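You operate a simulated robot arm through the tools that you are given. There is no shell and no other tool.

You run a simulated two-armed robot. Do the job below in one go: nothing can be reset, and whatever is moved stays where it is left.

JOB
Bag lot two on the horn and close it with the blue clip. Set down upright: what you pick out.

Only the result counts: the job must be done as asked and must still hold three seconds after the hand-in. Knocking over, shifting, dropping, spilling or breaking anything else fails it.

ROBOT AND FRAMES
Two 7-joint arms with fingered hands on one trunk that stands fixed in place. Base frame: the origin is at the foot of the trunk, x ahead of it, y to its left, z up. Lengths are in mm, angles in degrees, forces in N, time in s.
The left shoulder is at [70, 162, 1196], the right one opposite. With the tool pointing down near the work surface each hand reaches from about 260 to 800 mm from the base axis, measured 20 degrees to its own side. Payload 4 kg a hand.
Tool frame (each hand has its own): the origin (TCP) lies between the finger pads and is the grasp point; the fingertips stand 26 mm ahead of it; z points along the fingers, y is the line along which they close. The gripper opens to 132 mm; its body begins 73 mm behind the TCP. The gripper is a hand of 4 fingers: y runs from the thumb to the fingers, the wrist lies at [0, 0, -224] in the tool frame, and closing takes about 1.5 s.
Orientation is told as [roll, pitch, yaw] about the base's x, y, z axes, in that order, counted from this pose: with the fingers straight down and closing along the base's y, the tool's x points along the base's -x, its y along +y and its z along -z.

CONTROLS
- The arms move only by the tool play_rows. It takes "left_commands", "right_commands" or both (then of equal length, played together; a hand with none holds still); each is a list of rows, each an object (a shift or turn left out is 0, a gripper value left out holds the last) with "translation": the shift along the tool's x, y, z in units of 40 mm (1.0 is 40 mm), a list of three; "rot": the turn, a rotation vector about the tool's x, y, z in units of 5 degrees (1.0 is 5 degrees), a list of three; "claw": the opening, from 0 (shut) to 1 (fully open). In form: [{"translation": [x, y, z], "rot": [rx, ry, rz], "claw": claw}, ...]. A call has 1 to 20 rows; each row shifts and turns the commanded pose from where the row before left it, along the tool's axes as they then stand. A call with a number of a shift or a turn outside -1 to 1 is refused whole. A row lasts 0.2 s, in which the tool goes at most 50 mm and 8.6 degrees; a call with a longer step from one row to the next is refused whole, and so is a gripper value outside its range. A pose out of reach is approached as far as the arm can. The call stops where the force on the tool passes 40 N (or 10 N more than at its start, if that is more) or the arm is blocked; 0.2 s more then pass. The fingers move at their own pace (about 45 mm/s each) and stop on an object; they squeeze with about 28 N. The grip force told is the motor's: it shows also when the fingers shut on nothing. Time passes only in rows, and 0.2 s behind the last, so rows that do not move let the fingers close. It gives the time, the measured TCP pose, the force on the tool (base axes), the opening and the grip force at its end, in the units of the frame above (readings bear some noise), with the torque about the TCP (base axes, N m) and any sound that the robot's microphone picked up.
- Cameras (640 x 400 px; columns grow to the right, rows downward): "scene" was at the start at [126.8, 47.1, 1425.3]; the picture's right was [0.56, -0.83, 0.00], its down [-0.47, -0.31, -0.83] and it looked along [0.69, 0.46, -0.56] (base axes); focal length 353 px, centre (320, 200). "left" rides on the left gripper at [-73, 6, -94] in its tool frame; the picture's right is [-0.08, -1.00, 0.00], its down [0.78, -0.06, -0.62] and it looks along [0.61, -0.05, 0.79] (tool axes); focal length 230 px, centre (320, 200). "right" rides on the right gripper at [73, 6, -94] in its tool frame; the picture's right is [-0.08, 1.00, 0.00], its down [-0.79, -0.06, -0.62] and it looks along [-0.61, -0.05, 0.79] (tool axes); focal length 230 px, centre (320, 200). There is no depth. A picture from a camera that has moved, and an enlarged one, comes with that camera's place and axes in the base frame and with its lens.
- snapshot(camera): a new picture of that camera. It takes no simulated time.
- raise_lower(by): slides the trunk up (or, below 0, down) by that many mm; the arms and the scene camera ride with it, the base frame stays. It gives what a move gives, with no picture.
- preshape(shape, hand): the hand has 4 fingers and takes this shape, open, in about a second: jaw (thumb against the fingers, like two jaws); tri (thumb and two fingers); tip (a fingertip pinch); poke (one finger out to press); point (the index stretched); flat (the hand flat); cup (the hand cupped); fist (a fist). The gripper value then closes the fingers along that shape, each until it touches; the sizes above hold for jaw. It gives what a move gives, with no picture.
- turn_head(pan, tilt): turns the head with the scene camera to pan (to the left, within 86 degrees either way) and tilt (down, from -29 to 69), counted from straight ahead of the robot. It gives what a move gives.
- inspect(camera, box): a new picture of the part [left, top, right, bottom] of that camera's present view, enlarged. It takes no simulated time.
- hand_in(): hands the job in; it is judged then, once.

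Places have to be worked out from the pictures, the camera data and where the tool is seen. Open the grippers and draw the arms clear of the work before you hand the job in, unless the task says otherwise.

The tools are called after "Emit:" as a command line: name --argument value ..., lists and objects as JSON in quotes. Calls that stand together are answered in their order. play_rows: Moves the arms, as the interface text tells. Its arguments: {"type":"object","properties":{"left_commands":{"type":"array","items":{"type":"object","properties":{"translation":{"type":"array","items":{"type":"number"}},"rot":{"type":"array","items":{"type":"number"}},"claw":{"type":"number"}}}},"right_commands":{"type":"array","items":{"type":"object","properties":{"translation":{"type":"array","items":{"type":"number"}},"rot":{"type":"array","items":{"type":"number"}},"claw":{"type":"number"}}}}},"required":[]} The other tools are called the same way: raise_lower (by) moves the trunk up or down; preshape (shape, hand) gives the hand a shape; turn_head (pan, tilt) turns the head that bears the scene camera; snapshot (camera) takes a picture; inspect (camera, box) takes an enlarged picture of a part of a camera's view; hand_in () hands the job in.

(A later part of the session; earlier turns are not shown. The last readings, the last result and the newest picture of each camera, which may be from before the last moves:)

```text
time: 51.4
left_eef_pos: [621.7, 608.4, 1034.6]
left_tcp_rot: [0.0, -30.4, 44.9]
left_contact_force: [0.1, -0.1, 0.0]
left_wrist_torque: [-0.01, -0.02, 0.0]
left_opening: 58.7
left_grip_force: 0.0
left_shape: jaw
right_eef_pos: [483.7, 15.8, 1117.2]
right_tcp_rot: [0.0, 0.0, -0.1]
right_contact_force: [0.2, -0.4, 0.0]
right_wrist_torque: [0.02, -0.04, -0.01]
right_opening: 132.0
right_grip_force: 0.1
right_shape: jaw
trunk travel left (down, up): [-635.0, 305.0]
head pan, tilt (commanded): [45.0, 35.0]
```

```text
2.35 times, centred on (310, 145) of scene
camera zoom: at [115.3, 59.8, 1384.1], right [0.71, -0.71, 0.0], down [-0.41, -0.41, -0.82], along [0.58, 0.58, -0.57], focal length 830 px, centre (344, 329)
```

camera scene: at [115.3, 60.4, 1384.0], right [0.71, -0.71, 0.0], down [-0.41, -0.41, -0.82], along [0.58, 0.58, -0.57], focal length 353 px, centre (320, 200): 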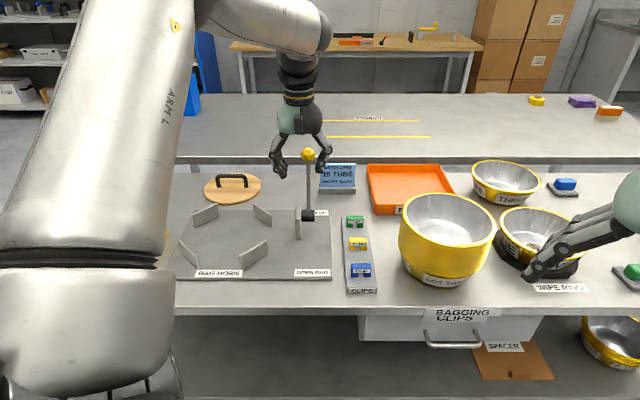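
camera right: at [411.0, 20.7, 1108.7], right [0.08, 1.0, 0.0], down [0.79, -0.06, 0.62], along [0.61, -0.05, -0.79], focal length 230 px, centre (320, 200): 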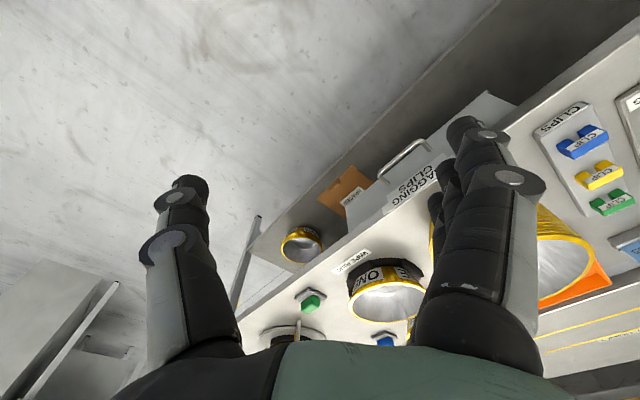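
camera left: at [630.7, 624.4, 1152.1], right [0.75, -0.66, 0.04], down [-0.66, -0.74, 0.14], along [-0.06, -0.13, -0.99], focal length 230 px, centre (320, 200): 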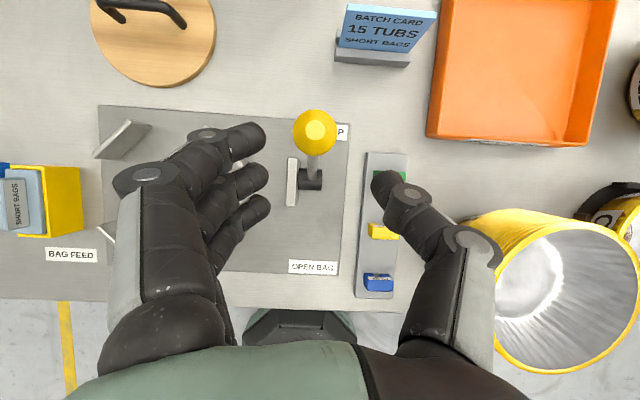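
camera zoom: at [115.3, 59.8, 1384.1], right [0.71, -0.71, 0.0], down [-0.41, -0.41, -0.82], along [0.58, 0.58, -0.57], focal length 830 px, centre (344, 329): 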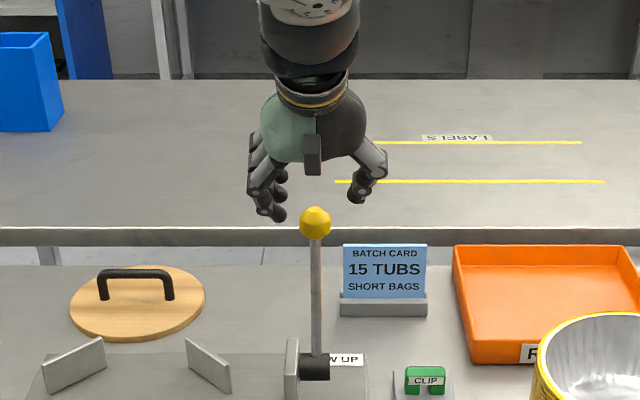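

The knob sits on the approach axis between thumb and fingers, about 70 mm ahead. I'll advance along the finger direction and close on it.

Emit:
play_rows --left_commands '[{"translation": [-0.07, 0.05, 0.7]}, {"translation": [-0.07, 0, 0.7]}, {"translation": [0, 0, 0.35]}, {"claw": 0}, {}, {}, {}, {}]'

Emit:
snapshot --camera "left"

Emit:
inspect --camera "scene" --box '[220, 60, 400, 230]'

```text
time: 53.1
left_eef_pos: [648.7, 638.5, 975.4]
left_tcp_rot: [0.2, -30.2, 44.8]
left_contact_force: [1.9, -1.7, -1.2]
left_wrist_torque: [0.06, 0.27, -0.03]
left_opening: 12.6
left_grip_force: 28.0
left_shape: jaw
right_eef_pos: [484.3, 14.7, 1115.0]
right_tcp_rot: [-0.1, 0.1, 0.0]
right_contact_force: [0.0, 0.6, -0.3]
right_wrist_torque: [0.0, 0.0, -0.01]
right_opening: 131.9
right_grip_force: 0.0
right_shape: jaw
trunk travel left (down, up): [-635.0, 305.0]
head pan, tilt (commanded): [45.0, 35.0]
```

```text
taken
camera left: at [658.0, 653.5, 1093.5], right [0.75, -0.66, 0.04], down [-0.66, -0.74, 0.14], along [-0.06, -0.13, -0.99], focal length 230 px, centre (320, 200)
```

left: 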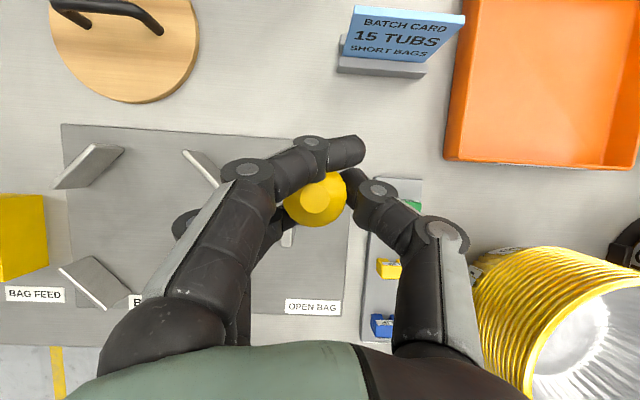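

```text
2.35 times, centred on (310, 145) of scene
camera zoom: at [116.5, 59.9, 1383.9], right [0.71, -0.71, 0.0], down [-0.41, -0.41, -0.82], along [0.58, 0.58, -0.57], focal length 830 px, centre (344, 329)
```

zoom: 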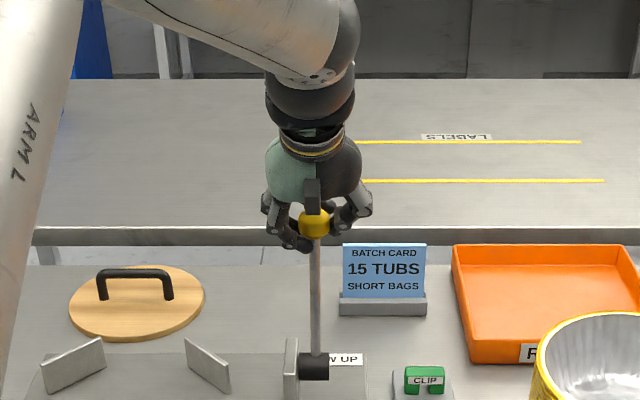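

I've got the lever gripped just under the knob. I'll swing it toward OPEN BAG along its arc, turning the hand with it, first a few degrees to feel the resistance.

Emit:
play_rows --left_commands '[{"translation": [0.28, 0, -0.25], "rot": [0, 1, 0], "claw": 0}, {"translation": [0.28, 0, -0.25], "rot": [0, 1, 0]}, {"translation": [0.28, 0, -0.25], "rot": [0, 1, 0]}, {"translation": [0.28, 0, -0.25], "rot": [0, 1, 0]}]'

Emit:
snapshot --camera "scene"

```text
time: 54.2
left_eef_pos: [609.7, 598.7, 982.1]
left_tcp_rot: [0.4, -10.0, 44.4]
left_contact_force: [15.0, -4.5, -34.6]
left_wrist_torque: [0.17, -0.74, 0.07]
left_opening: 10.2
left_grip_force: 27.3
left_shape: jaw
right_eef_pos: [489.8, 16.5, 1113.8]
right_tcp_rot: [-0.1, 0.2, 0.0]
right_contact_force: [-0.7, 0.7, -0.3]
right_wrist_torque: [0.04, -0.02, 0.01]
right_opening: 131.6
right_grip_force: 0.2
right_shape: jaw
trunk travel left (down, up): [-635.0, 305.0]
head pan, tilt (commanded): [45.0, 35.0]
stopped in row 4 (left hand): the force on the tool passed its limit at 44 N (the readings are from after the stop); the commanded pose is now the measured one
```

```text
taken
camera scene: at [120.9, 62.4, 1383.2], right [0.71, -0.71, 0.0], down [-0.41, -0.41, -0.82], along [0.58, 0.58, -0.58], focal length 353 px, centre (320, 200)
```

scene: 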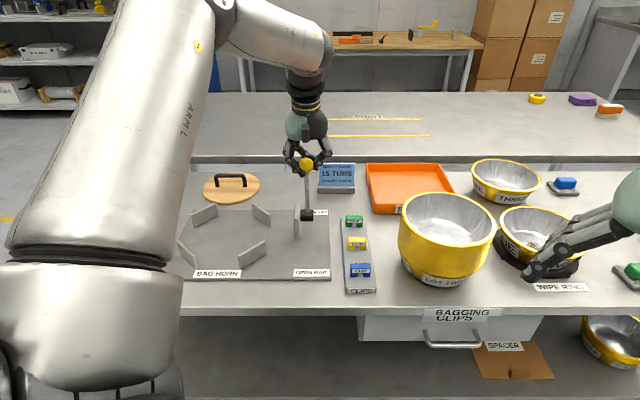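

The lever moved about 18° but the path rose too high (35 N pulling down on the hand). I'll lower slightly to relieve that and read the force again.

Emit:
play_rows --left_commands '[{"translation": [0.026, 0, 0.15], "claw": 0}, {}]'

Emit:
inspect --camera "scene" --box '[220, 100, 400, 230]'

```text
time: 54.8
left_eef_pos: [610.9, 599.1, 981.5]
left_tcp_rot: [0.3, -10.4, 44.5]
left_contact_force: [13.0, -7.0, -16.6]
left_wrist_torque: [0.04, -0.54, 0.03]
left_opening: 10.2
left_grip_force: 27.9
left_shape: jaw
right_eef_pos: [488.2, 15.3, 1114.3]
right_tcp_rot: [-0.1, 0.3, 0.0]
right_contact_force: [0.1, 0.2, -0.4]
right_wrist_torque: [0.02, -0.02, -0.01]
right_opening: 131.7
right_grip_force: 0.1
right_shape: jaw
trunk travel left (down, up): [-635.0, 305.0]
head pan, tilt (commanded): [45.0, 35.0]
```

```text
3.08 times, centred on (310, 165) of scene
camera zoom: at [120.3, 60.9, 1383.7], right [0.71, -0.71, 0.0], down [-0.41, -0.41, -0.82], along [0.58, 0.58, -0.58], focal length 1086 px, centre (351, 308)
```

zoom: 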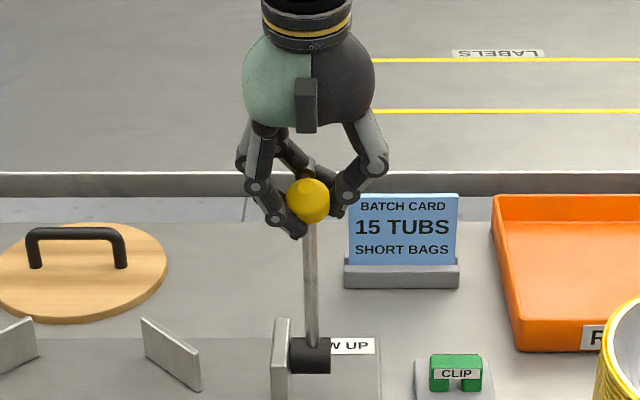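

The lever is now about 9° to the OPEN BAG side. I'll continue the swing with fixed hand orientation, following the arc downward.

Emit:
play_rows --left_commands '[{"translation": [0.384, 0, 0.057], "claw": 0}, {"translation": [0.377, 0, 0.058]}, {"translation": [0.369, 0, 0.07]}, {"translation": [0.362, 0, 0.101]}]'

Emit:
snapshot --camera "scene"

```text
time: 55.8
left_eef_pos: [570.0, 559.9, 959.5]
left_tcp_rot: [0.4, -10.5, 44.8]
left_contact_force: [16.8, -4.1, -10.7]
left_wrist_torque: [0.11, -0.55, 0.05]
left_opening: 10.1
left_grip_force: 28.0
left_shape: jaw
right_eef_pos: [487.3, 15.4, 1114.0]
right_tcp_rot: [-0.1, 0.3, -0.1]
right_contact_force: [-0.3, 0.0, -0.6]
right_wrist_torque: [-0.04, 0.03, 0.03]
right_opening: 131.8
right_grip_force: 0.1
right_shape: jaw
trunk travel left (down, up): [-635.0, 305.0]
head pan, tilt (commanded): [45.0, 35.0]
```

```text
taken
camera scene: at [120.1, 60.9, 1383.6], right [0.71, -0.71, 0.0], down [-0.41, -0.41, -0.82], along [0.58, 0.58, -0.58], focal length 353 px, centre (320, 200)
```

scene: 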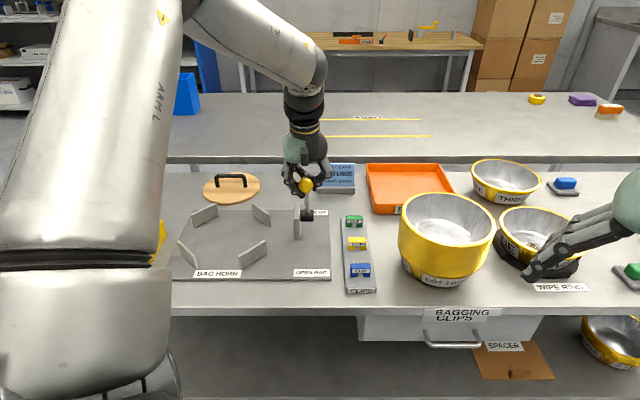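

The lever follows smoothly at about −27° with moderate force. I'll keep swinging it toward OPEN BAG.

Emit:
play_rows --left_commands '[{"translation": [0.352, 0, 0.118], "claw": 0}, {"translation": [0.34, 0, 0.149]}, {"translation": [0.325, 0, 0.179]}, {"translation": [0.31, 0, 0.205]}]'

Emit:
snapshot --camera "scene"

```text
time: 56.8
left_eef_pos: [538.0, 527.9, 924.3]
left_tcp_rot: [0.3, -10.5, 44.8]
left_contact_force: [29.3, 8.6, -7.2]
left_wrist_torque: [0.07, -0.16, 0.16]
left_opening: 9.2
left_grip_force: 27.8
left_shape: jaw
right_eef_pos: [488.8, 17.6, 1113.4]
right_tcp_rot: [-0.1, 0.4, 0.0]
right_contact_force: [-0.5, 0.7, -0.3]
right_wrist_torque: [0.03, 0.03, -0.02]
right_opening: 131.8
right_grip_force: 0.1
right_shape: jaw
trunk travel left (down, up): [-635.0, 305.0]
head pan, tilt (commanded): [45.0, 35.0]
```

```text
taken
camera scene: at [121.4, 62.3, 1383.6], right [0.71, -0.71, 0.0], down [-0.41, -0.41, -0.82], along [0.58, 0.58, -0.58], focal length 353 px, centre (320, 200)
```

scene: 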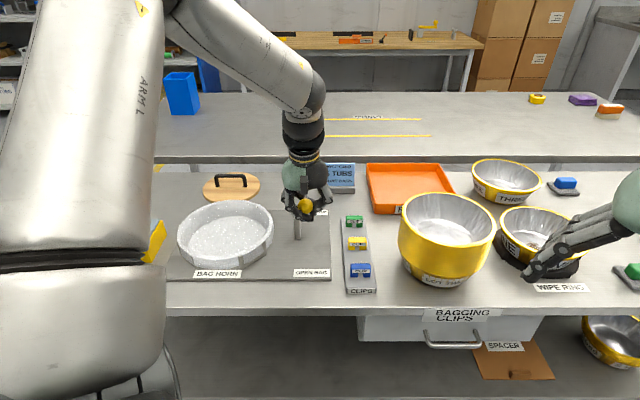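

A bag has popped open on the horn, so the feed and lever work as guessed. I'll release the lever and withdraw the hand upward along its approach axis.

Emit:
play_rows --left_commands '[{"claw": 0.5}, {}, {}, {}, {}, {"translation": [0, 0, -0.6]}, {"translation": [0, 0, -0.9]}, {"translation": [0, 0, -0.9]}]'

Emit:
snapshot --camera "scene"

Emit:
snapshot --camera "left"

```text
time: 58.6
left_eef_pos: [519.1, 511.1, 1020.8]
left_tcp_rot: [0.3, -10.6, 44.8]
left_contact_force: [0.3, 0.8, 0.4]
left_wrist_torque: [0.01, -0.01, 0.0]
left_opening: 65.2
left_grip_force: 0.1
left_shape: jaw
right_eef_pos: [483.2, 14.9, 1115.9]
right_tcp_rot: [0.0, -0.1, 0.0]
right_contact_force: [0.8, -0.5, -0.3]
right_wrist_torque: [0.01, -0.04, 0.01]
right_opening: 131.8
right_grip_force: 0.0
right_shape: jaw
trunk travel left (down, up): [-635.0, 305.0]
head pan, tilt (commanded): [45.0, 35.0]
```

```text
taken
camera scene: at [114.7, 59.7, 1384.1], right [0.71, -0.71, 0.0], down [-0.41, -0.41, -0.82], along [0.58, 0.58, -0.57], focal length 353 px, centre (320, 200)
```

scene: 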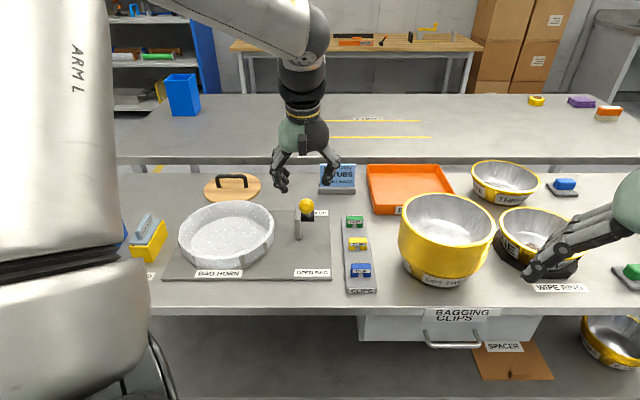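

```text
taken
camera left: at [555.9, 554.4, 1126.6], right [0.76, -0.65, 0.01], down [-0.58, -0.67, 0.46], along [-0.3, -0.35, -0.89], focal length 230 px, centre (320, 200)
```

left: 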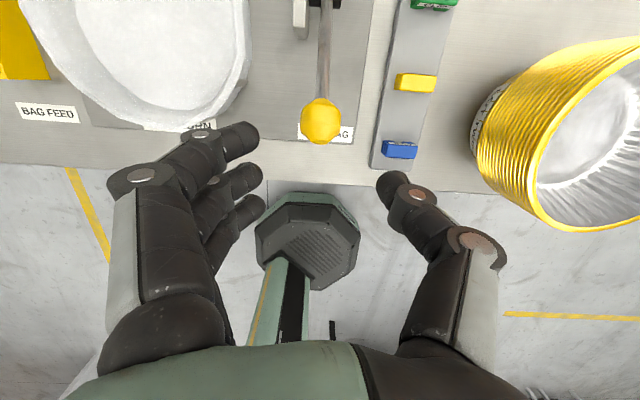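

The lever stays at OPEN BAG and the bag stands open around the horn. I'll zoom in on the bag to see its rim, height and any lettering.

Emit:
inspect --camera "scene" --box '[150, 180, 350, 300]'

Emit:
inspect --camera "left" --box '[0, 0, 340, 180]'

```text
3.20 times, centred on (250, 240) of scene
camera zoom: at [114.7, 59.7, 1384.1], right [0.71, -0.71, 0.0], down [-0.41, -0.41, -0.82], along [0.58, 0.58, -0.57], focal length 1129 px, centre (544, 72)
```

zoom: 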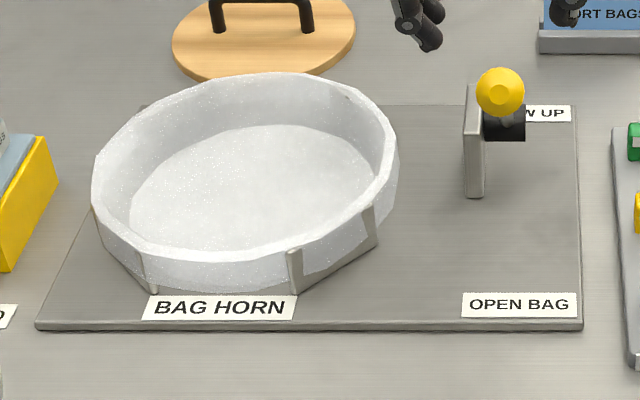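

```text
1.88 times, centred on (170, 90) of left
camera zoom: at [555.9, 554.4, 1126.6], right [0.76, -0.65, 0.01], down [-0.58, -0.67, 0.46], along [-0.3, -0.35, -0.89], focal length 433 px, centre (602, 407)
```

zoom: 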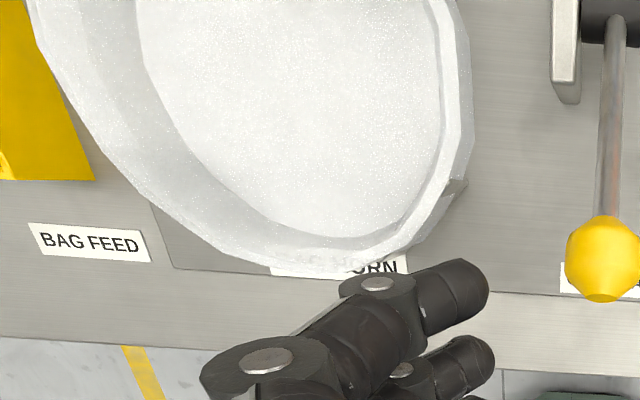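

The bag's mouth is about 235 mm wide at z≈815, centred near [443, 725], so the 200 mm tubs fit. Now I'll straighten the hand and move it up over the left rim of the LOT TWO stack to look at it from above and from the far side.

Emit:
play_rows --left_commands '[{"translation": [0, -0.2, -0.8], "rot": [0, 1, 0]}, {"translation": [0, -0.5, -0.6], "rot": [0, 1, 0]}, {"translation": [-0.08, -0.95, -0.1]}, {"translation": [-0.08, -0.95, 0]}, {"translation": [-0.08, -0.95, 0]}, {"translation": [-0.08, -0.95, 0]}, {"translation": [-0.08, -0.95, 0]}, {}]'

Emit:
snapshot --camera "left"

Emit:
snapshot --camera "scene"

```text
time: 60.4
left_eef_pos: [612.0, 373.0, 1038.6]
left_tcp_rot: [-0.1, -0.8, 44.8]
left_contact_force: [0.0, 0.7, -0.6]
left_wrist_torque: [-0.02, -0.01, 0.0]
left_opening: 65.2
left_grip_force: 0.1
left_shape: jaw
left hand out of reach, approached as far as the arm can: row 5, 6, 7
right_eef_pos: [482.9, 14.6, 1116.6]
right_tcp_rot: [0.0, 0.0, 0.0]
right_contact_force: [-0.4, 0.1, -0.1]
right_wrist_torque: [-0.01, -0.01, -0.03]
right_opening: 131.9
right_grip_force: 0.0
right_shape: jaw
trunk travel left (down, up): [-635.0, 305.0]
head pan, tilt (commanded): [45.0, 35.0]
```

```text
taken
camera left: at [659.5, 427.8, 1133.6], right [0.76, -0.65, 0.0], down [-0.52, -0.6, 0.61], along [-0.39, -0.46, -0.8], focal length 230 px, centre (320, 200)
```

left: 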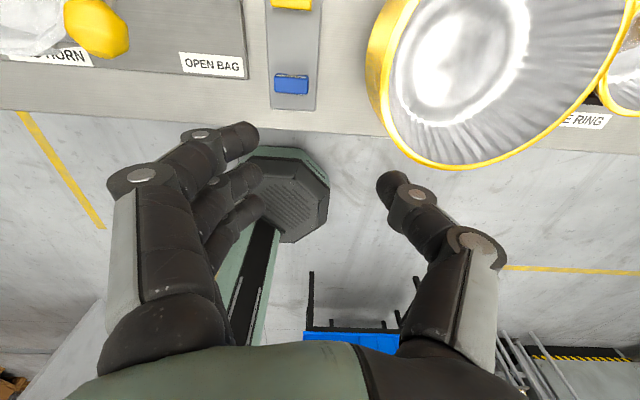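

```text
taken
camera scene: at [115.2, 60.3, 1384.1], right [0.71, -0.71, 0.0], down [-0.41, -0.41, -0.82], along [0.58, 0.58, -0.57], focal length 353 px, centre (320, 200)
```

scene: 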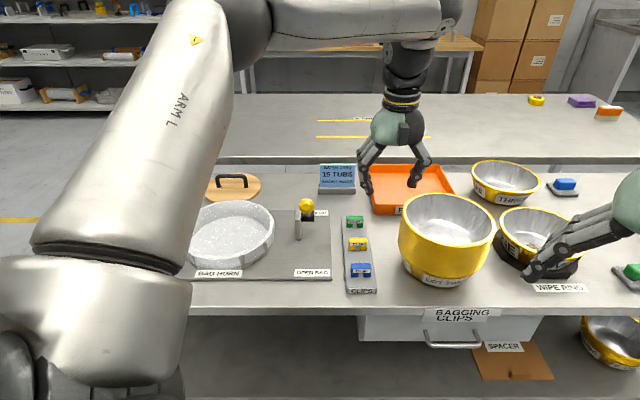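

At yaw 45° this side is at the wrist's limit, so near the stack I need a yaw around −20°. I'll turn the left hand to −20° while moving it over the stack's near-right rim point (~[721, 207]) at safe height, and draw the right hand back out of the way.

Emit:
play_rows --left_commands '[{"translation": [0.076, -0.375, 0], "rot": [0, 0, 1], "claw": 0.6}, {"translation": [0.044, -0.38, 0], "rot": [0, 0, 1]}, {"translation": [0.01, -0.382, 0], "rot": [0, 0, 1]}, {"translation": [-0.023, -0.382, 0], "rot": [0, 0, 1]}, {"translation": [-0.056, -0.378, 0], "rot": [0, 0, 1]}, {"translation": [-0.089, -0.372, 0], "rot": [0, 0, 1]}, {"translation": [-0.121, -0.363, 0], "rot": [0, 0, 1]}, {"translation": [-0.152, -0.35, 0], "rot": [0, 0, 1]}, {"translation": [-0.182, -0.337, 0], "rot": [0, 0, 1]}, {"translation": [-0.21, -0.32, 0], "rot": [0, 0, 1]}, {"translation": [-0.237, -0.3, 0], "rot": [0, 0, 1]}, {"translation": [-0.263, -0.278, 0], "rot": [0, 0, 1]}, {"translation": [-0.287, -0.255, 0], "rot": [0, 0, 1]}]' --right_commands '[{"translation": [0.15, -0.4, -0.1]}, {"translation": [0.15, -0.4, -0.1]}, {"translation": [0.15, -0.4, -0.1]}, {"translation": [0.15, -0.4, 0]}, {"translation": [0.15, -0.4, 0]}, {"translation": [0.15, -0.4, 0]}, {"translation": [0.15, -0.4, 0]}, {"translation": [0.15, -0.4, 0]}, {"translation": [0.15, -0.4, 0]}, {"translation": [0.15, -0.4, 0]}, {"translation": [0.15, -0.4, 0]}, {"translation": [0.15, -0.4, 0]}, {"translation": [0.15, -0.4, 0]}]'

Emit:
turn_head --pan 25 --tilt 40

Emit:
snapshot --camera "scene"

Emit:
snapshot --camera "left"

```text
time: 63.2
left_eef_pos: [594.7, 257.3, 980.9]
left_tcp_rot: [0.5, -0.3, -20.3]
left_contact_force: [0.1, 0.1, -0.3]
left_wrist_torque: [0.01, 0.03, 0.0]
left_opening: 78.6
left_grip_force: 0.1
left_shape: jaw
left hand out of reach, approached as far as the arm can: row 1, 2, 3, 4, 5, 6, 7, 8, 9, 10, 11, 12, 13
right_eef_pos: [405.8, -194.5, 1128.3]
right_tcp_rot: [0.0, 0.1, 0.0]
right_contact_force: [0.7, -0.3, 0.6]
right_wrist_torque: [0.02, -0.04, -0.01]
right_opening: 131.9
right_grip_force: 0.1
right_shape: jaw
trunk travel left (down, up): [-635.0, 305.0]
head pan, tilt (commanded): [45.0, 35.0]
```

```text
time: 64.0
left_eef_pos: [595.8, 258.3, 980.3]
left_tcp_rot: [0.6, -0.3, -20.2]
left_contact_force: [0.4, 0.7, 0.0]
left_wrist_torque: [-0.01, 0.03, -0.02]
left_opening: 78.6
left_grip_force: 0.0
left_shape: jaw
right_eef_pos: [406.3, -192.1, 1129.6]
right_tcp_rot: [0.0, 0.0, 0.0]
right_contact_force: [-0.1, 0.2, -0.3]
right_wrist_torque: [0.02, 0.02, 0.0]
right_opening: 132.1
right_grip_force: 0.0
right_shape: jaw
trunk travel left (down, up): [-635.0, 305.0]
head pan, tilt (commanded): [25.0, 40.0]
```

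```text
taken
camera scene: at [130.5, 33.9, 1376.5], right [0.42, -0.91, 0.0], down [-0.58, -0.27, -0.77], along [0.69, 0.32, -0.64], focal length 353 px, centre (320, 200)
```

scene: 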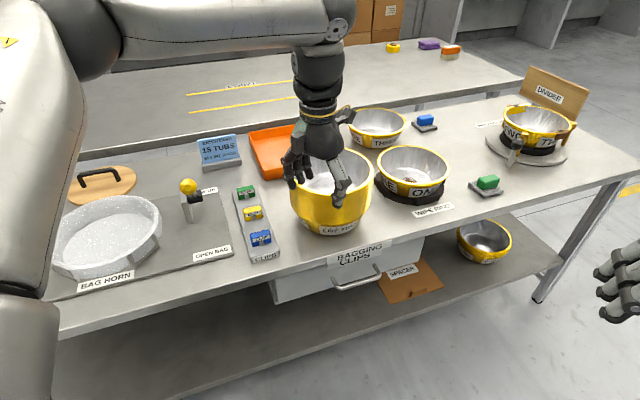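

```text
taken
camera left: at [666.4, 238.5, 1074.7], right [-0.27, -0.96, -0.01], down [-0.76, 0.21, 0.61], along [-0.59, 0.17, -0.79], focal length 230 px, centre (320, 200)
```

left: 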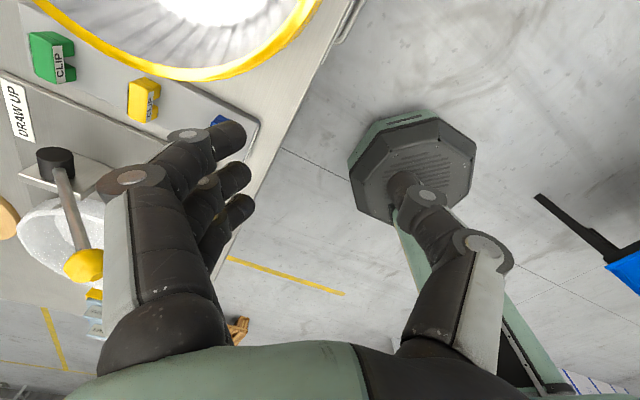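

The arm stalls at x≈595: the wrist is now higher than the shoulder, which limits reach with the hand pointing down. I'll raise the trunk 160 mm so the arm slopes downward to the work, then try again.

Emit:
raise_lower --by 160

Emit:
play_rows --left_commands '[{"translation": [-0.9, 0, 0.3]}, {"translation": [-0.9, 0, 0.3]}, {"translation": [-0.9, 0, 0.3]}]'

Emit:
snapshot --camera "scene"

```text
time: 65.8
left_eef_pos: [595.4, 258.2, 1140.2]
left_tcp_rot: [0.5, -0.3, -20.2]
left_contact_force: [0.2, 0.1, 0.0]
left_wrist_torque: [-0.03, 0.0, 0.02]
left_opening: 78.6
left_grip_force: 0.0
left_shape: jaw
right_eef_pos: [406.6, -191.6, 1289.5]
right_tcp_rot: [0.0, 0.1, 0.0]
right_contact_force: [-0.1, -0.3, -0.1]
right_wrist_torque: [0.01, 0.02, 0.0]
right_opening: 132.1
right_grip_force: 0.0
right_shape: jaw
trunk travel left (down, up): [-795.0, 145.0]
head pan, tilt (commanded): [25.0, 40.0]
```

```text
time: 66.6
left_eef_pos: [611.6, 267.6, 1102.8]
left_tcp_rot: [0.6, -0.5, -20.2]
left_contact_force: [-0.4, 0.3, 0.1]
left_wrist_torque: [-0.01, 0.01, -0.04]
left_opening: 78.4
left_grip_force: 0.1
left_shape: jaw
left hand out of reach, approached as far as the arm can: row 1, 2, 3
right_eef_pos: [406.9, -193.1, 1288.4]
right_tcp_rot: [0.0, 0.0, 0.1]
right_contact_force: [0.0, -1.0, 0.5]
right_wrist_torque: [-0.01, 0.01, -0.01]
right_opening: 131.7
right_grip_force: 0.1
right_shape: jaw
trunk travel left (down, up): [-795.0, 145.0]
head pan, tilt (commanded): [25.0, 40.0]
```

```text
taken
camera scene: at [130.1, 33.7, 1536.5], right [0.42, -0.91, 0.0], down [-0.58, -0.27, -0.77], along [0.69, 0.32, -0.64], focal length 353 px, centre (320, 200)
```

scene: 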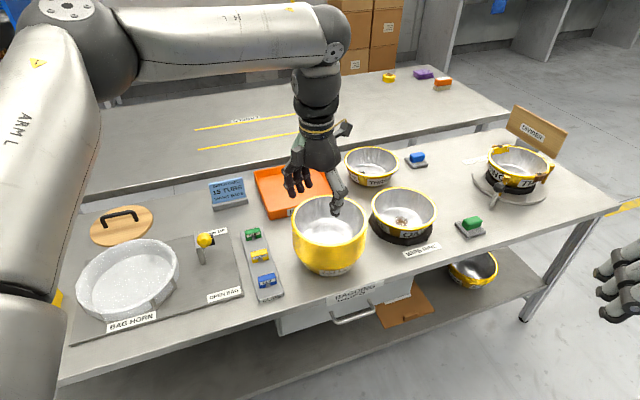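

Reach grows as the hand goes lower relative to the shoulder. I'll raise the trunk another 100 mm and bring the hand forward and down toward the spot above the stack's near rim.

Emit:
raise_lower --by 100

Emit:
play_rows --left_commands '[{"translation": [-0.2, -0.1, 0.9]}, {"translation": [-0.4, -0.1, 0.9]}, {"translation": [-0.5, -0.2, 0.9]}, {"translation": [-0.6, -0.2, 0.6]}, {"translation": [-0.6, -0.2, 0.4]}]'

Emit:
snapshot --camera "scene"

```text
time: 68.0
left_eef_pos: [612.1, 269.2, 1203.6]
left_tcp_rot: [0.5, -0.5, -20.2]
left_contact_force: [0.0, -0.2, -0.5]
left_wrist_torque: [-0.07, 0.0, 0.02]
left_opening: 78.4
left_grip_force: 0.0
left_shape: jaw
right_eef_pos: [406.4, -192.5, 1388.9]
right_tcp_rot: [0.1, 0.1, 0.0]
right_contact_force: [0.3, -0.3, 0.0]
right_wrist_torque: [0.01, -0.01, -0.02]
right_opening: 131.7
right_grip_force: 0.0
right_shape: jaw
trunk travel left (down, up): [-895.0, 45.0]
head pan, tilt (commanded): [25.0, 40.0]
```

```text
time: 69.2
left_eef_pos: [588.3, 272.5, 1104.4]
left_tcp_rot: [0.5, -0.5, -20.1]
left_contact_force: [0.7, 0.2, 0.9]
left_wrist_torque: [-0.01, 0.02, 0.03]
left_opening: 78.7
left_grip_force: 0.1
left_shape: jaw
left hand out of reach, approached as far as the arm can: row 1, 2, 3, 4, 5
right_eef_pos: [406.5, -192.1, 1389.9]
right_tcp_rot: [-0.1, -0.1, 0.0]
right_contact_force: [0.1, 0.3, 0.4]
right_wrist_torque: [0.0, 0.01, -0.01]
right_opening: 132.0
right_grip_force: 0.0
right_shape: jaw
trunk travel left (down, up): [-895.0, 45.0]
head pan, tilt (commanded): [25.0, 40.0]
```

```text
taken
camera scene: at [130.5, 33.6, 1636.5], right [0.42, -0.91, 0.0], down [-0.58, -0.27, -0.77], along [0.69, 0.32, -0.64], focal length 353 px, centre (320, 200)
```

scene: 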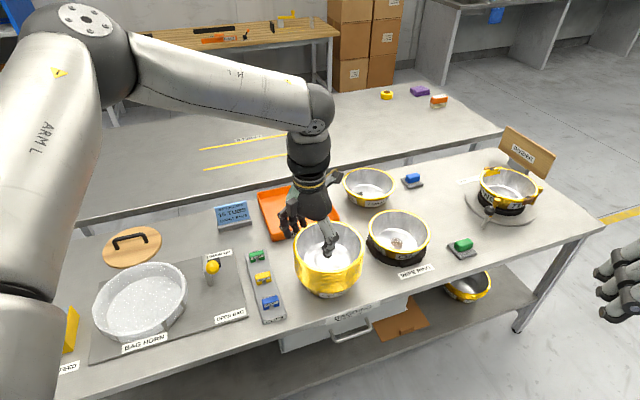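

Still limited, so it's a posture/yaw limit rather than distance. I'll try turning the hand's yaw back toward +25° in place and then pushing forward again to find a workable wrist angle.

Emit:
play_rows --left_commands '[{"rot": [0, 0, -1]}, {"rot": [0, 0, -1]}, {"rot": [0, 0, -1]}, {"rot": [0, 0, -1]}, {"rot": [0, 0, -1]}, {"rot": [0, 0, -1]}, {"rot": [0, 0, -1]}, {"rot": [0, 0, -1]}, {"rot": [0, 0, -1]}, {"translation": [-0.82, -0.38, 0]}, {"translation": [-0.82, -0.38, 0]}, {"translation": [-0.82, -0.38, 0]}]'

Emit:
snapshot --camera "scene"

```text
time: 71.8
left_eef_pos: [622.3, 311.1, 1133.5]
left_tcp_rot: [-0.2, -0.8, 24.8]
left_contact_force: [0.0, -0.1, 0.0]
left_wrist_torque: [0.0, 0.02, 0.0]
left_opening: 78.7
left_grip_force: 0.0
left_shape: jaw
left hand out of reach, approached as far as the arm can: row 10, 11, 12
right_eef_pos: [405.3, -192.3, 1389.5]
right_tcp_rot: [0.1, 0.0, 0.1]
right_contact_force: [0.2, -0.8, 0.8]
right_wrist_torque: [0.05, -0.03, 0.02]
right_opening: 131.6
right_grip_force: 0.1
right_shape: jaw
trunk travel left (down, up): [-895.0, 45.0]
head pan, tilt (commanded): [25.0, 40.0]
```

```text
taken
camera scene: at [130.5, 33.8, 1636.5], right [0.42, -0.91, 0.0], down [-0.58, -0.27, -0.77], along [0.69, 0.32, -0.64], focal length 353 px, centre (320, 200)
```

scene: 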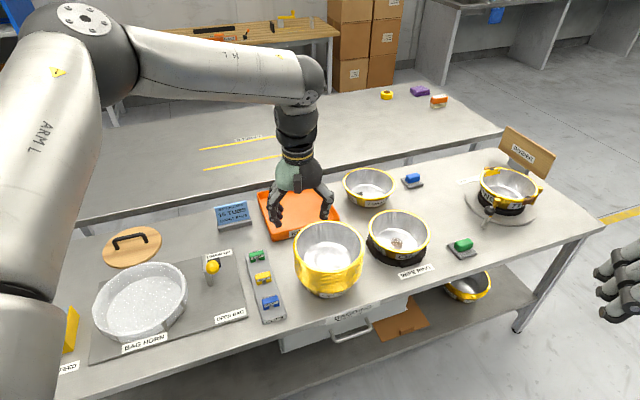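

The elbow isn't moving, so a joint is pinned. I'll tilt the hand outward ~30° (as worked at the lever) while extending, to see if that frees the reach.

Emit:
play_rows --left_commands '[{"rot": [0, -1, 0]}, {"rot": [0, -1, 0]}, {"rot": [0, -1, 0]}, {"rot": [0, -1, 0]}, {"rot": [0, -1, 0]}, {"rot": [0, -1, 0]}, {"translation": [-0.7, -0.3, 0.4]}, {"translation": [-0.7, -0.3, 0.4]}, {"translation": [-0.7, -0.3, 0.4]}]'

Emit:
snapshot --camera "scene"

```text
time: 73.8
left_eef_pos: [711.0, 328.3, 1143.7]
left_tcp_rot: [0.0, -30.7, 24.7]
left_contact_force: [0.2, -0.1, 1.2]
left_wrist_torque: [-0.01, 0.01, -0.01]
left_opening: 78.7
left_grip_force: 0.0
left_shape: jaw
left hand out of reach, approached as far as the arm can: row 9
right_eef_pos: [405.7, -192.6, 1389.4]
right_tcp_rot: [-0.1, 0.1, 0.0]
right_contact_force: [0.6, 0.4, -0.7]
right_wrist_torque: [-0.02, -0.04, -0.02]
right_opening: 131.9
right_grip_force: 0.0
right_shape: jaw
trunk travel left (down, up): [-895.0, 45.0]
head pan, tilt (commanded): [25.0, 40.0]
```

```text
taken
camera scene: at [130.3, 33.9, 1636.5], right [0.42, -0.91, 0.0], down [-0.58, -0.27, -0.77], along [0.69, 0.32, -0.64], focal length 353 px, centre (320, 200)
```

scene: 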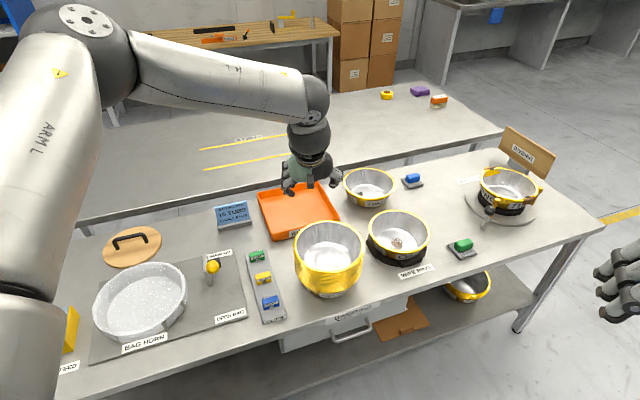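

With the tilt the hand gets over the stack region ([711, 328, 1144]). I'll now lower it straight down a bit to see whether the arm can follow.

Emit:
play_rows --left_commands '[{"translation": [0.5, 0, 0.866]}, {"translation": [0.5, 0, 0.866]}]'

Emit:
snapshot --camera "scene"

Emit:
snapshot --camera "left"

```text
time: 74.4
left_eef_pos: [685.2, 348.5, 1086.5]
left_tcp_rot: [-0.2, -30.7, 24.7]
left_contact_force: [-0.8, 1.5, 0.3]
left_wrist_torque: [-0.05, 0.03, 0.02]
left_opening: 78.9
left_grip_force: 0.1
left_shape: jaw
left hand out of reach, approached as far as the arm can: row 1, 2
right_eef_pos: [406.2, -191.5, 1388.8]
right_tcp_rot: [0.0, 0.0, 0.0]
right_contact_force: [0.8, 0.3, -0.6]
right_wrist_torque: [-0.01, 0.0, -0.03]
right_opening: 131.9
right_grip_force: 0.1
right_shape: jaw
trunk travel left (down, up): [-895.0, 45.0]
head pan, tilt (commanded): [25.0, 40.0]
```

```text
taken
camera scene: at [130.7, 34.7, 1636.5], right [0.42, -0.91, 0.0], down [-0.58, -0.27, -0.77], along [0.69, 0.32, -0.64], focal length 353 px, centre (320, 200)
```

scene: 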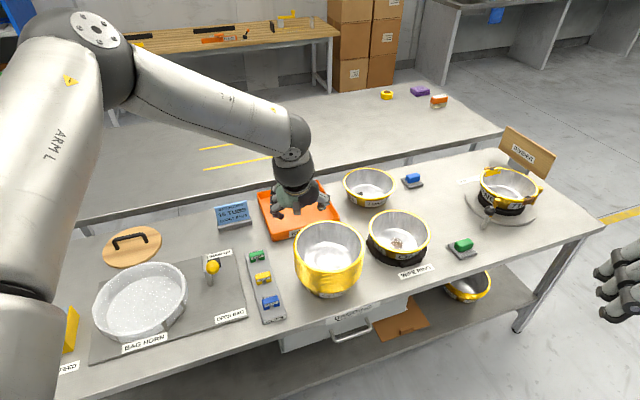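

```text
taken
camera left: at [697.5, 360.7, 1204.2], right [0.48, -0.88, 0.04], down [-0.87, -0.47, 0.13], along [-0.09, -0.1, -0.99], focal length 230 px, centre (320, 200)
```

left: 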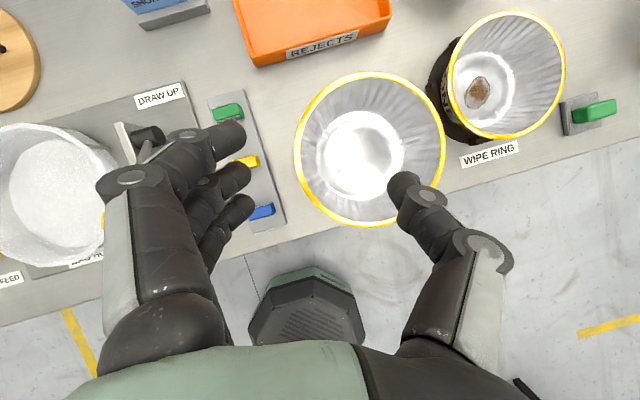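

The overhead view shows the top tub of the stack clean and whole. The arm's posture is wound up, though; I'll retract and untilt the hand, then approach from the inside with a better elbow posture.

Emit:
play_rows --left_commands '[{"translation": [0.75, 0, -0.5], "rot": [0, 1, 0]}, {"translation": [0.8, 0, -0.4], "rot": [0, 1, 0]}, {"translation": [0.85, 0, -0.3], "rot": [0, 1, 0]}, {"translation": [0.85, 0, -0.2], "rot": [0, 1, 0]}, {"translation": [0.9, 0, -0.1], "rot": [0, 1, 0]}, {"translation": [0.9, 0, 0], "rot": [0, 1, 0]}, {"translation": [0.5, -0.7, 0], "rot": [0, 0, 1]}, {"translation": [0.4, -0.8, 0], "rot": [0, 0, 1]}, {"translation": [0.2, -0.9, 0], "rot": [0, 0, 1]}, {"translation": [0.1, -0.9, 0], "rot": [0, 0, 1]}, {"translation": [0, -0.9, 0], "rot": [0, 0, 1]}]'

Emit:
snapshot --camera "scene"

```text
time: 76.8
left_eef_pos: [454.5, 155.1, 1118.8]
left_tcp_rot: [0.2, -0.8, -0.4]
left_contact_force: [0.6, 0.7, 0.1]
left_wrist_torque: [-0.01, -0.03, -0.01]
left_opening: 78.8
left_grip_force: 0.0
left_shape: jaw
left hand out of reach, approached as far as the arm can: row 9, 10, 11
right_eef_pos: [406.8, -192.3, 1389.2]
right_tcp_rot: [0.0, 0.2, 0.0]
right_contact_force: [0.1, 0.3, 0.1]
right_wrist_torque: [0.04, 0.02, 0.0]
right_opening: 131.8
right_grip_force: 0.0
right_shape: jaw
trunk travel left (down, up): [-895.0, 45.0]
head pan, tilt (commanded): [25.0, 40.0]
```

```text
taken
camera scene: at [130.9, 32.9, 1636.4], right [0.42, -0.91, 0.0], down [-0.58, -0.27, -0.77], along [0.69, 0.32, -0.64], focal length 353 px, centre (320, 200)
```

scene: 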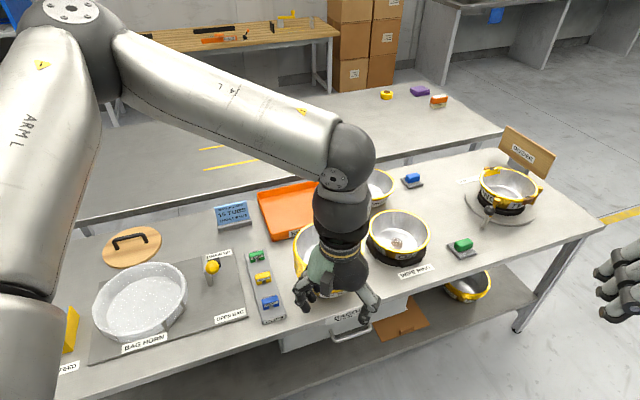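

I'll compare with the right arm's posture, which could reach across the middle at the start, to see how its elbow sits.

Emit:
turn_head --pan -45 --tilt 15

Emit:
snapshot --camera "scene"

Emit:
turn_head --pan 50 --tilt 15

Emit:
snapshot --camera "scene"

```text
time: 78.2
left_eef_pos: [453.0, 156.4, 1119.5]
left_tcp_rot: [0.3, -0.8, -0.2]
left_contact_force: [0.1, 0.1, 0.1]
left_wrist_torque: [-0.01, 0.02, 0.04]
left_opening: 79.0
left_grip_force: 0.0
left_shape: jaw
right_eef_pos: [405.4, -193.1, 1387.7]
right_tcp_rot: [-0.1, 0.0, 0.0]
right_contact_force: [-0.2, 0.2, 0.0]
right_wrist_torque: [-0.01, 0.0, -0.03]
right_opening: 131.7
right_grip_force: 0.1
right_shape: jaw
trunk travel left (down, up): [-895.0, 45.0]
head pan, tilt (commanded): [-45.0, 15.0]
```

```text
taken
camera scene: at [119.6, -68.3, 1676.0], right [-0.71, -0.71, 0.0], down [-0.18, 0.18, -0.97], along [0.68, -0.68, -0.26], focal length 353 px, centre (320, 200)
```

scene: 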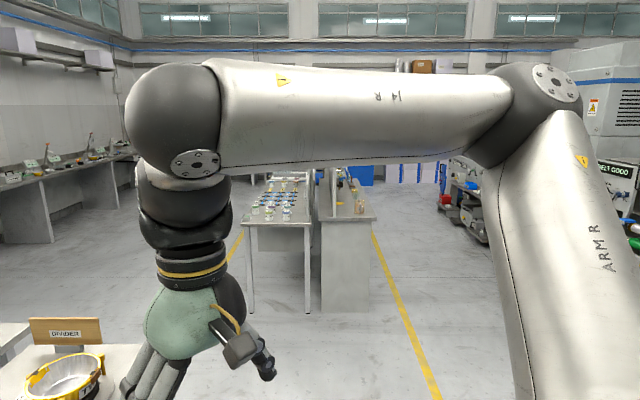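

```text
time: 79.9
left_eef_pos: [454.6, 156.5, 1119.4]
left_tcp_rot: [0.3, -0.7, 0.0]
left_contact_force: [-0.1, 0.0, -0.7]
left_wrist_torque: [0.0, 0.02, 0.02]
left_opening: 78.5
left_grip_force: 0.1
left_shape: jaw
right_eef_pos: [406.3, -192.1, 1389.4]
right_tcp_rot: [0.0, 0.0, 0.0]
right_contact_force: [-0.6, -0.2, 0.3]
right_wrist_torque: [0.01, 0.03, 0.0]
right_opening: 131.9
right_grip_force: 0.1
right_shape: jaw
trunk travel left (down, up): [-895.0, 45.0]
head pan, tilt (commanded): [50.0, 15.0]
```

```text
taken
camera scene: at [113.5, 69.2, 1676.0], right [0.77, -0.64, 0.0], down [-0.17, -0.2, -0.97], along [0.62, 0.74, -0.26], focal length 353 px, centre (320, 200)
```

scene: 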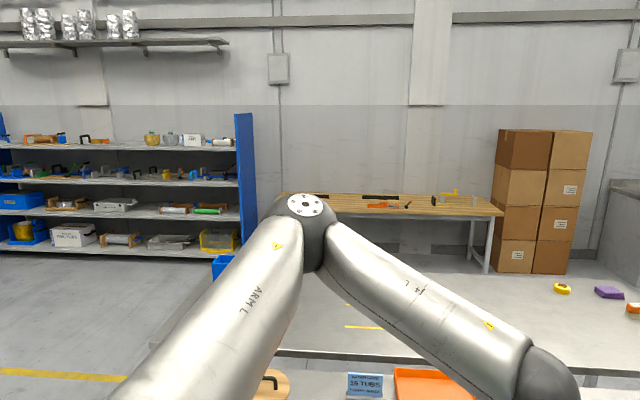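

Both elbows ride high and outward in the same way, so the posture itself is normal. From this inner position at yaw 0 I'll try extending straight ahead while lowering.

Emit:
turn_head --pan 20 --tilt 45

Emit:
play_rows --left_commands '[{"translation": [-0.8, 0.2, 0.2]}, {"translation": [-0.8, 0.2, 0.2]}, {"translation": [-0.8, 0.2, 0.2]}, {"translation": [-0.8, 0.2, 0.2]}, {"translation": [-0.8, 0.2, 0.2]}, {"translation": [-0.8, 0.2, 0.2]}]'

Emit:
snapshot --camera "scene"

```text
time: 80.8
left_eef_pos: [453.1, 156.4, 1120.0]
left_tcp_rot: [0.2, -0.7, -0.2]
left_contact_force: [0.1, 0.4, 0.0]
left_wrist_torque: [-0.02, -0.02, 0.0]
left_opening: 78.7
left_grip_force: 0.1
left_shape: jaw
right_eef_pos: [407.1, -191.6, 1389.2]
right_tcp_rot: [0.0, 0.1, 0.0]
right_contact_force: [-0.3, 0.5, 0.8]
right_wrist_torque: [0.01, 0.03, 0.0]
right_opening: 131.8
right_grip_force: 0.0
right_shape: jaw
trunk travel left (down, up): [-895.0, 45.0]
head pan, tilt (commanded): [20.0, 45.0]
```

```text
time: 82.2
left_eef_pos: [588.0, 266.9, 1110.2]
left_tcp_rot: [0.2, -0.7, -0.1]
left_contact_force: [-0.6, -0.1, -0.5]
left_wrist_torque: [0.0, -0.02, 0.0]
left_opening: 78.7
left_grip_force: 0.1
left_shape: jaw
left hand out of reach, approached as far as the arm can: row 1, 2, 3, 4, 5, 6
right_eef_pos: [405.0, -191.9, 1389.0]
right_tcp_rot: [0.1, 0.1, 0.0]
right_contact_force: [0.0, -0.4, -0.2]
right_wrist_torque: [0.0, -0.02, 0.02]
right_opening: 131.9
right_grip_force: 0.2
right_shape: jaw
trunk travel left (down, up): [-895.0, 45.0]
head pan, tilt (commanded): [20.0, 45.0]
```

```text
taken
camera scene: at [130.1, 26.1, 1629.2], right [0.34, -0.94, 0.0], down [-0.66, -0.24, -0.71], along [0.66, 0.24, -0.71], focal length 353 px, centre (320, 200)
```

scene: 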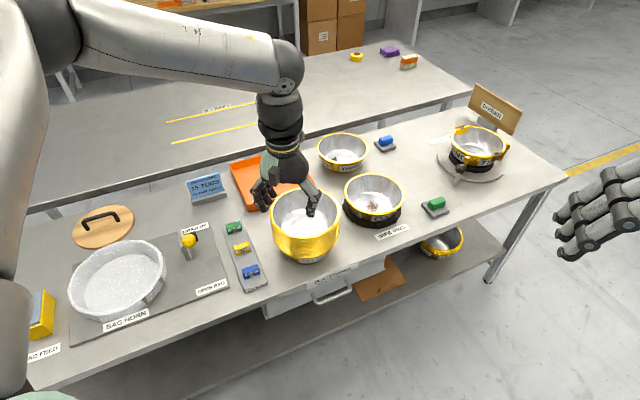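

The wrist seems to swing about a fixed elbow. I'll test lowering the hand (staying above the rim height) to see whether the elbow drops and frees more forward reach.

Emit:
play_rows --left_commands '[{"translation": [0.2, 0, 0.8]}, {"translation": [0, 0, 0.8]}, {"translation": [0, 0, 0.8]}, {"translation": [0, 0, 0.5]}]'

Emit:
snapshot --camera "scene"

```text
time: 83.2
left_eef_pos: [542.9, 293.5, 1026.4]
left_tcp_rot: [0.3, -0.6, -0.2]
left_contact_force: [-0.9, 0.2, 0.7]
left_wrist_torque: [-0.02, -0.01, -0.01]
left_opening: 78.5
left_grip_force: 0.0
left_shape: jaw
left hand out of reach, approached as far as the arm can: row 1, 2, 3, 4
right_eef_pos: [405.8, -192.5, 1390.0]
right_tcp_rot: [0.0, -0.1, 0.0]
right_contact_force: [-0.4, 0.7, -0.3]
right_wrist_torque: [-0.02, 0.02, 0.02]
right_opening: 131.8
right_grip_force: 0.0
right_shape: jaw
trunk travel left (down, up): [-895.0, 45.0]
head pan, tilt (commanded): [20.0, 45.0]
```

```text
taken
camera scene: at [129.7, 25.6, 1629.2], right [0.34, -0.94, 0.0], down [-0.66, -0.24, -0.71], along [0.66, 0.24, -0.71], focal length 353 px, centre (320, 200)
```

scene: 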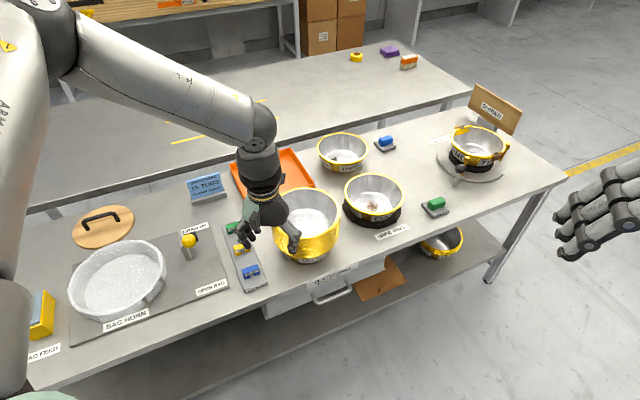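

Lowering only pulled the hand back, so the limit comes from wrist flexion at this trunk height. I'll instead work with the shoulder level with the wrist: retreat leftward to yaw ≈40°, lower the trunk, and then reach for the stack's left side from there.

Emit:
play_rows --left_commands '[{"translation": [0.2, 0.4, -0.5], "rot": [0, 0, -1]}, {"translation": [0.2, 0.4, -0.5], "rot": [0, 0, -1]}, {"translation": [0.1, 0.4, -0.5], "rot": [0, 0, -1]}, {"translation": [0.1, 0.4, -0.2], "rot": [0, 0, -1]}, {"translation": [0, 0.5, 0], "rot": [0, 0, -1]}, {"translation": [0, 0.5, 0], "rot": [0, 0, -1]}, {"translation": [0, 0.5, 0], "rot": [0, 0, -1]}, {"translation": [0, 0.5, 0], "rot": [0, 0, -1]}]'

Emit:
raise_lower --by -180

Emit:
snapshot --camera "scene"

```text
time: 85.0
left_eef_pos: [473.9, 423.6, 1096.7]
left_tcp_rot: [-0.2, -0.8, 40.0]
left_contact_force: [-1.0, -0.1, -0.5]
left_wrist_torque: [0.01, -0.01, -0.02]
left_opening: 78.5
left_grip_force: 0.0
left_shape: jaw
right_eef_pos: [404.1, -191.7, 1389.6]
right_tcp_rot: [-0.2, 0.0, 0.1]
right_contact_force: [0.8, -0.1, -0.1]
right_wrist_torque: [0.0, 0.0, -0.01]
right_opening: 131.9
right_grip_force: 0.1
right_shape: jaw
trunk travel left (down, up): [-895.0, 45.0]
head pan, tilt (commanded): [20.0, 45.0]
```

```text
time: 87.0
left_eef_pos: [475.7, 423.6, 917.2]
left_tcp_rot: [-0.1, -0.7, 39.8]
left_contact_force: [-0.2, -0.5, -0.2]
left_wrist_torque: [0.03, 0.0, -0.01]
left_opening: 78.4
left_grip_force: 0.0
left_shape: jaw
right_eef_pos: [406.7, -192.4, 1210.1]
right_tcp_rot: [0.0, 0.1, -0.1]
right_contact_force: [0.4, 0.9, 0.3]
right_wrist_torque: [0.0, 0.01, -0.01]
right_opening: 132.0
right_grip_force: 0.0
right_shape: jaw
trunk travel left (down, up): [-715.0, 225.0]
head pan, tilt (commanded): [20.0, 45.0]
```

```text
taken
camera scene: at [129.7, 25.5, 1449.3], right [0.34, -0.94, 0.0], down [-0.66, -0.24, -0.71], along [0.66, 0.24, -0.71], focal length 353 px, centre (320, 200)
```

scene: 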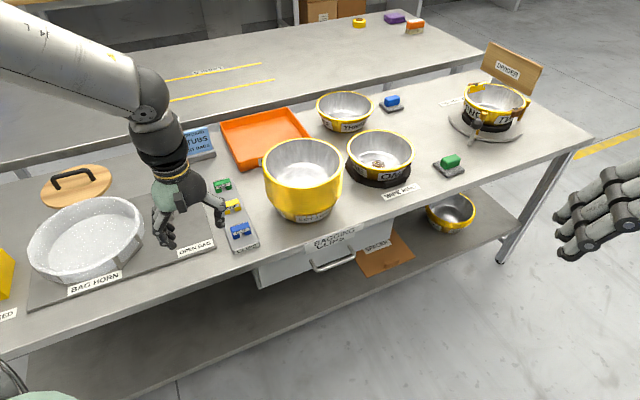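

The hand is now level-armed at yaw 40°. I'll move it toward the stack's left rim at about z = 965, above everything there.

Emit:
play_rows --left_commands '[{"translation": [-0.3, -0.4, -0.6]}, {"translation": [-0.66, -0.85, -0.4]}, {"translation": [-0.66, -0.895, -0.2]}, {"translation": [-0.66, -0.895, 0]}, {"translation": [-0.66, -0.895, 0]}, {"translation": [-0.36, -0.5, 0]}]'

Emit:
snapshot --camera "scene"

Emit:
snapshot --camera "left"

```text
time: 88.4
left_eef_pos: [642.7, 381.6, 968.4]
left_tcp_rot: [-0.3, -0.7, 39.7]
left_contact_force: [-0.3, -0.2, -0.7]
left_wrist_torque: [-0.01, -0.01, 0.0]
left_opening: 78.6
left_grip_force: 0.0
left_shape: jaw
left hand out of reach, approached as far as the arm can: row 5, 6
right_eef_pos: [405.2, -192.3, 1209.7]
right_tcp_rot: [0.0, 0.1, 0.0]
right_contact_force: [0.4, 0.4, 0.0]
right_wrist_torque: [0.02, -0.02, 0.03]
right_opening: 131.8
right_grip_force: 0.0
right_shape: jaw
trunk travel left (down, up): [-715.0, 225.0]
head pan, tilt (commanded): [20.0, 45.0]
```

```text
taken
camera scene: at [128.0, 25.6, 1449.4], right [0.34, -0.94, 0.0], down [-0.66, -0.24, -0.71], along [0.67, 0.24, -0.71], focal length 353 px, centre (320, 200)
```

scene: 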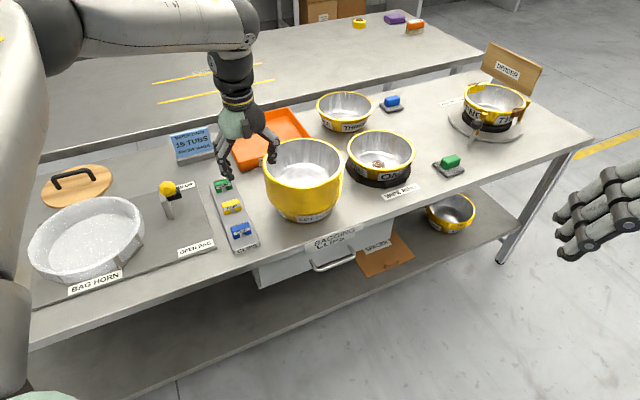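

```text
taken
camera left: at [695.5, 432.2, 1062.9], right [0.7, -0.72, 0.01], down [-0.57, -0.55, 0.61], along [-0.43, -0.43, -0.8], focal length 230 px, centre (320, 200)
```

left: 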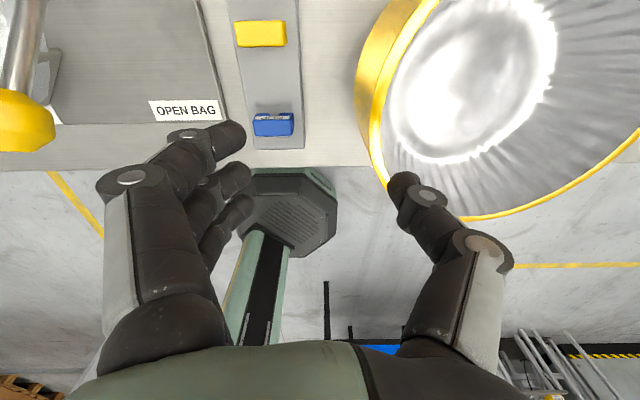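

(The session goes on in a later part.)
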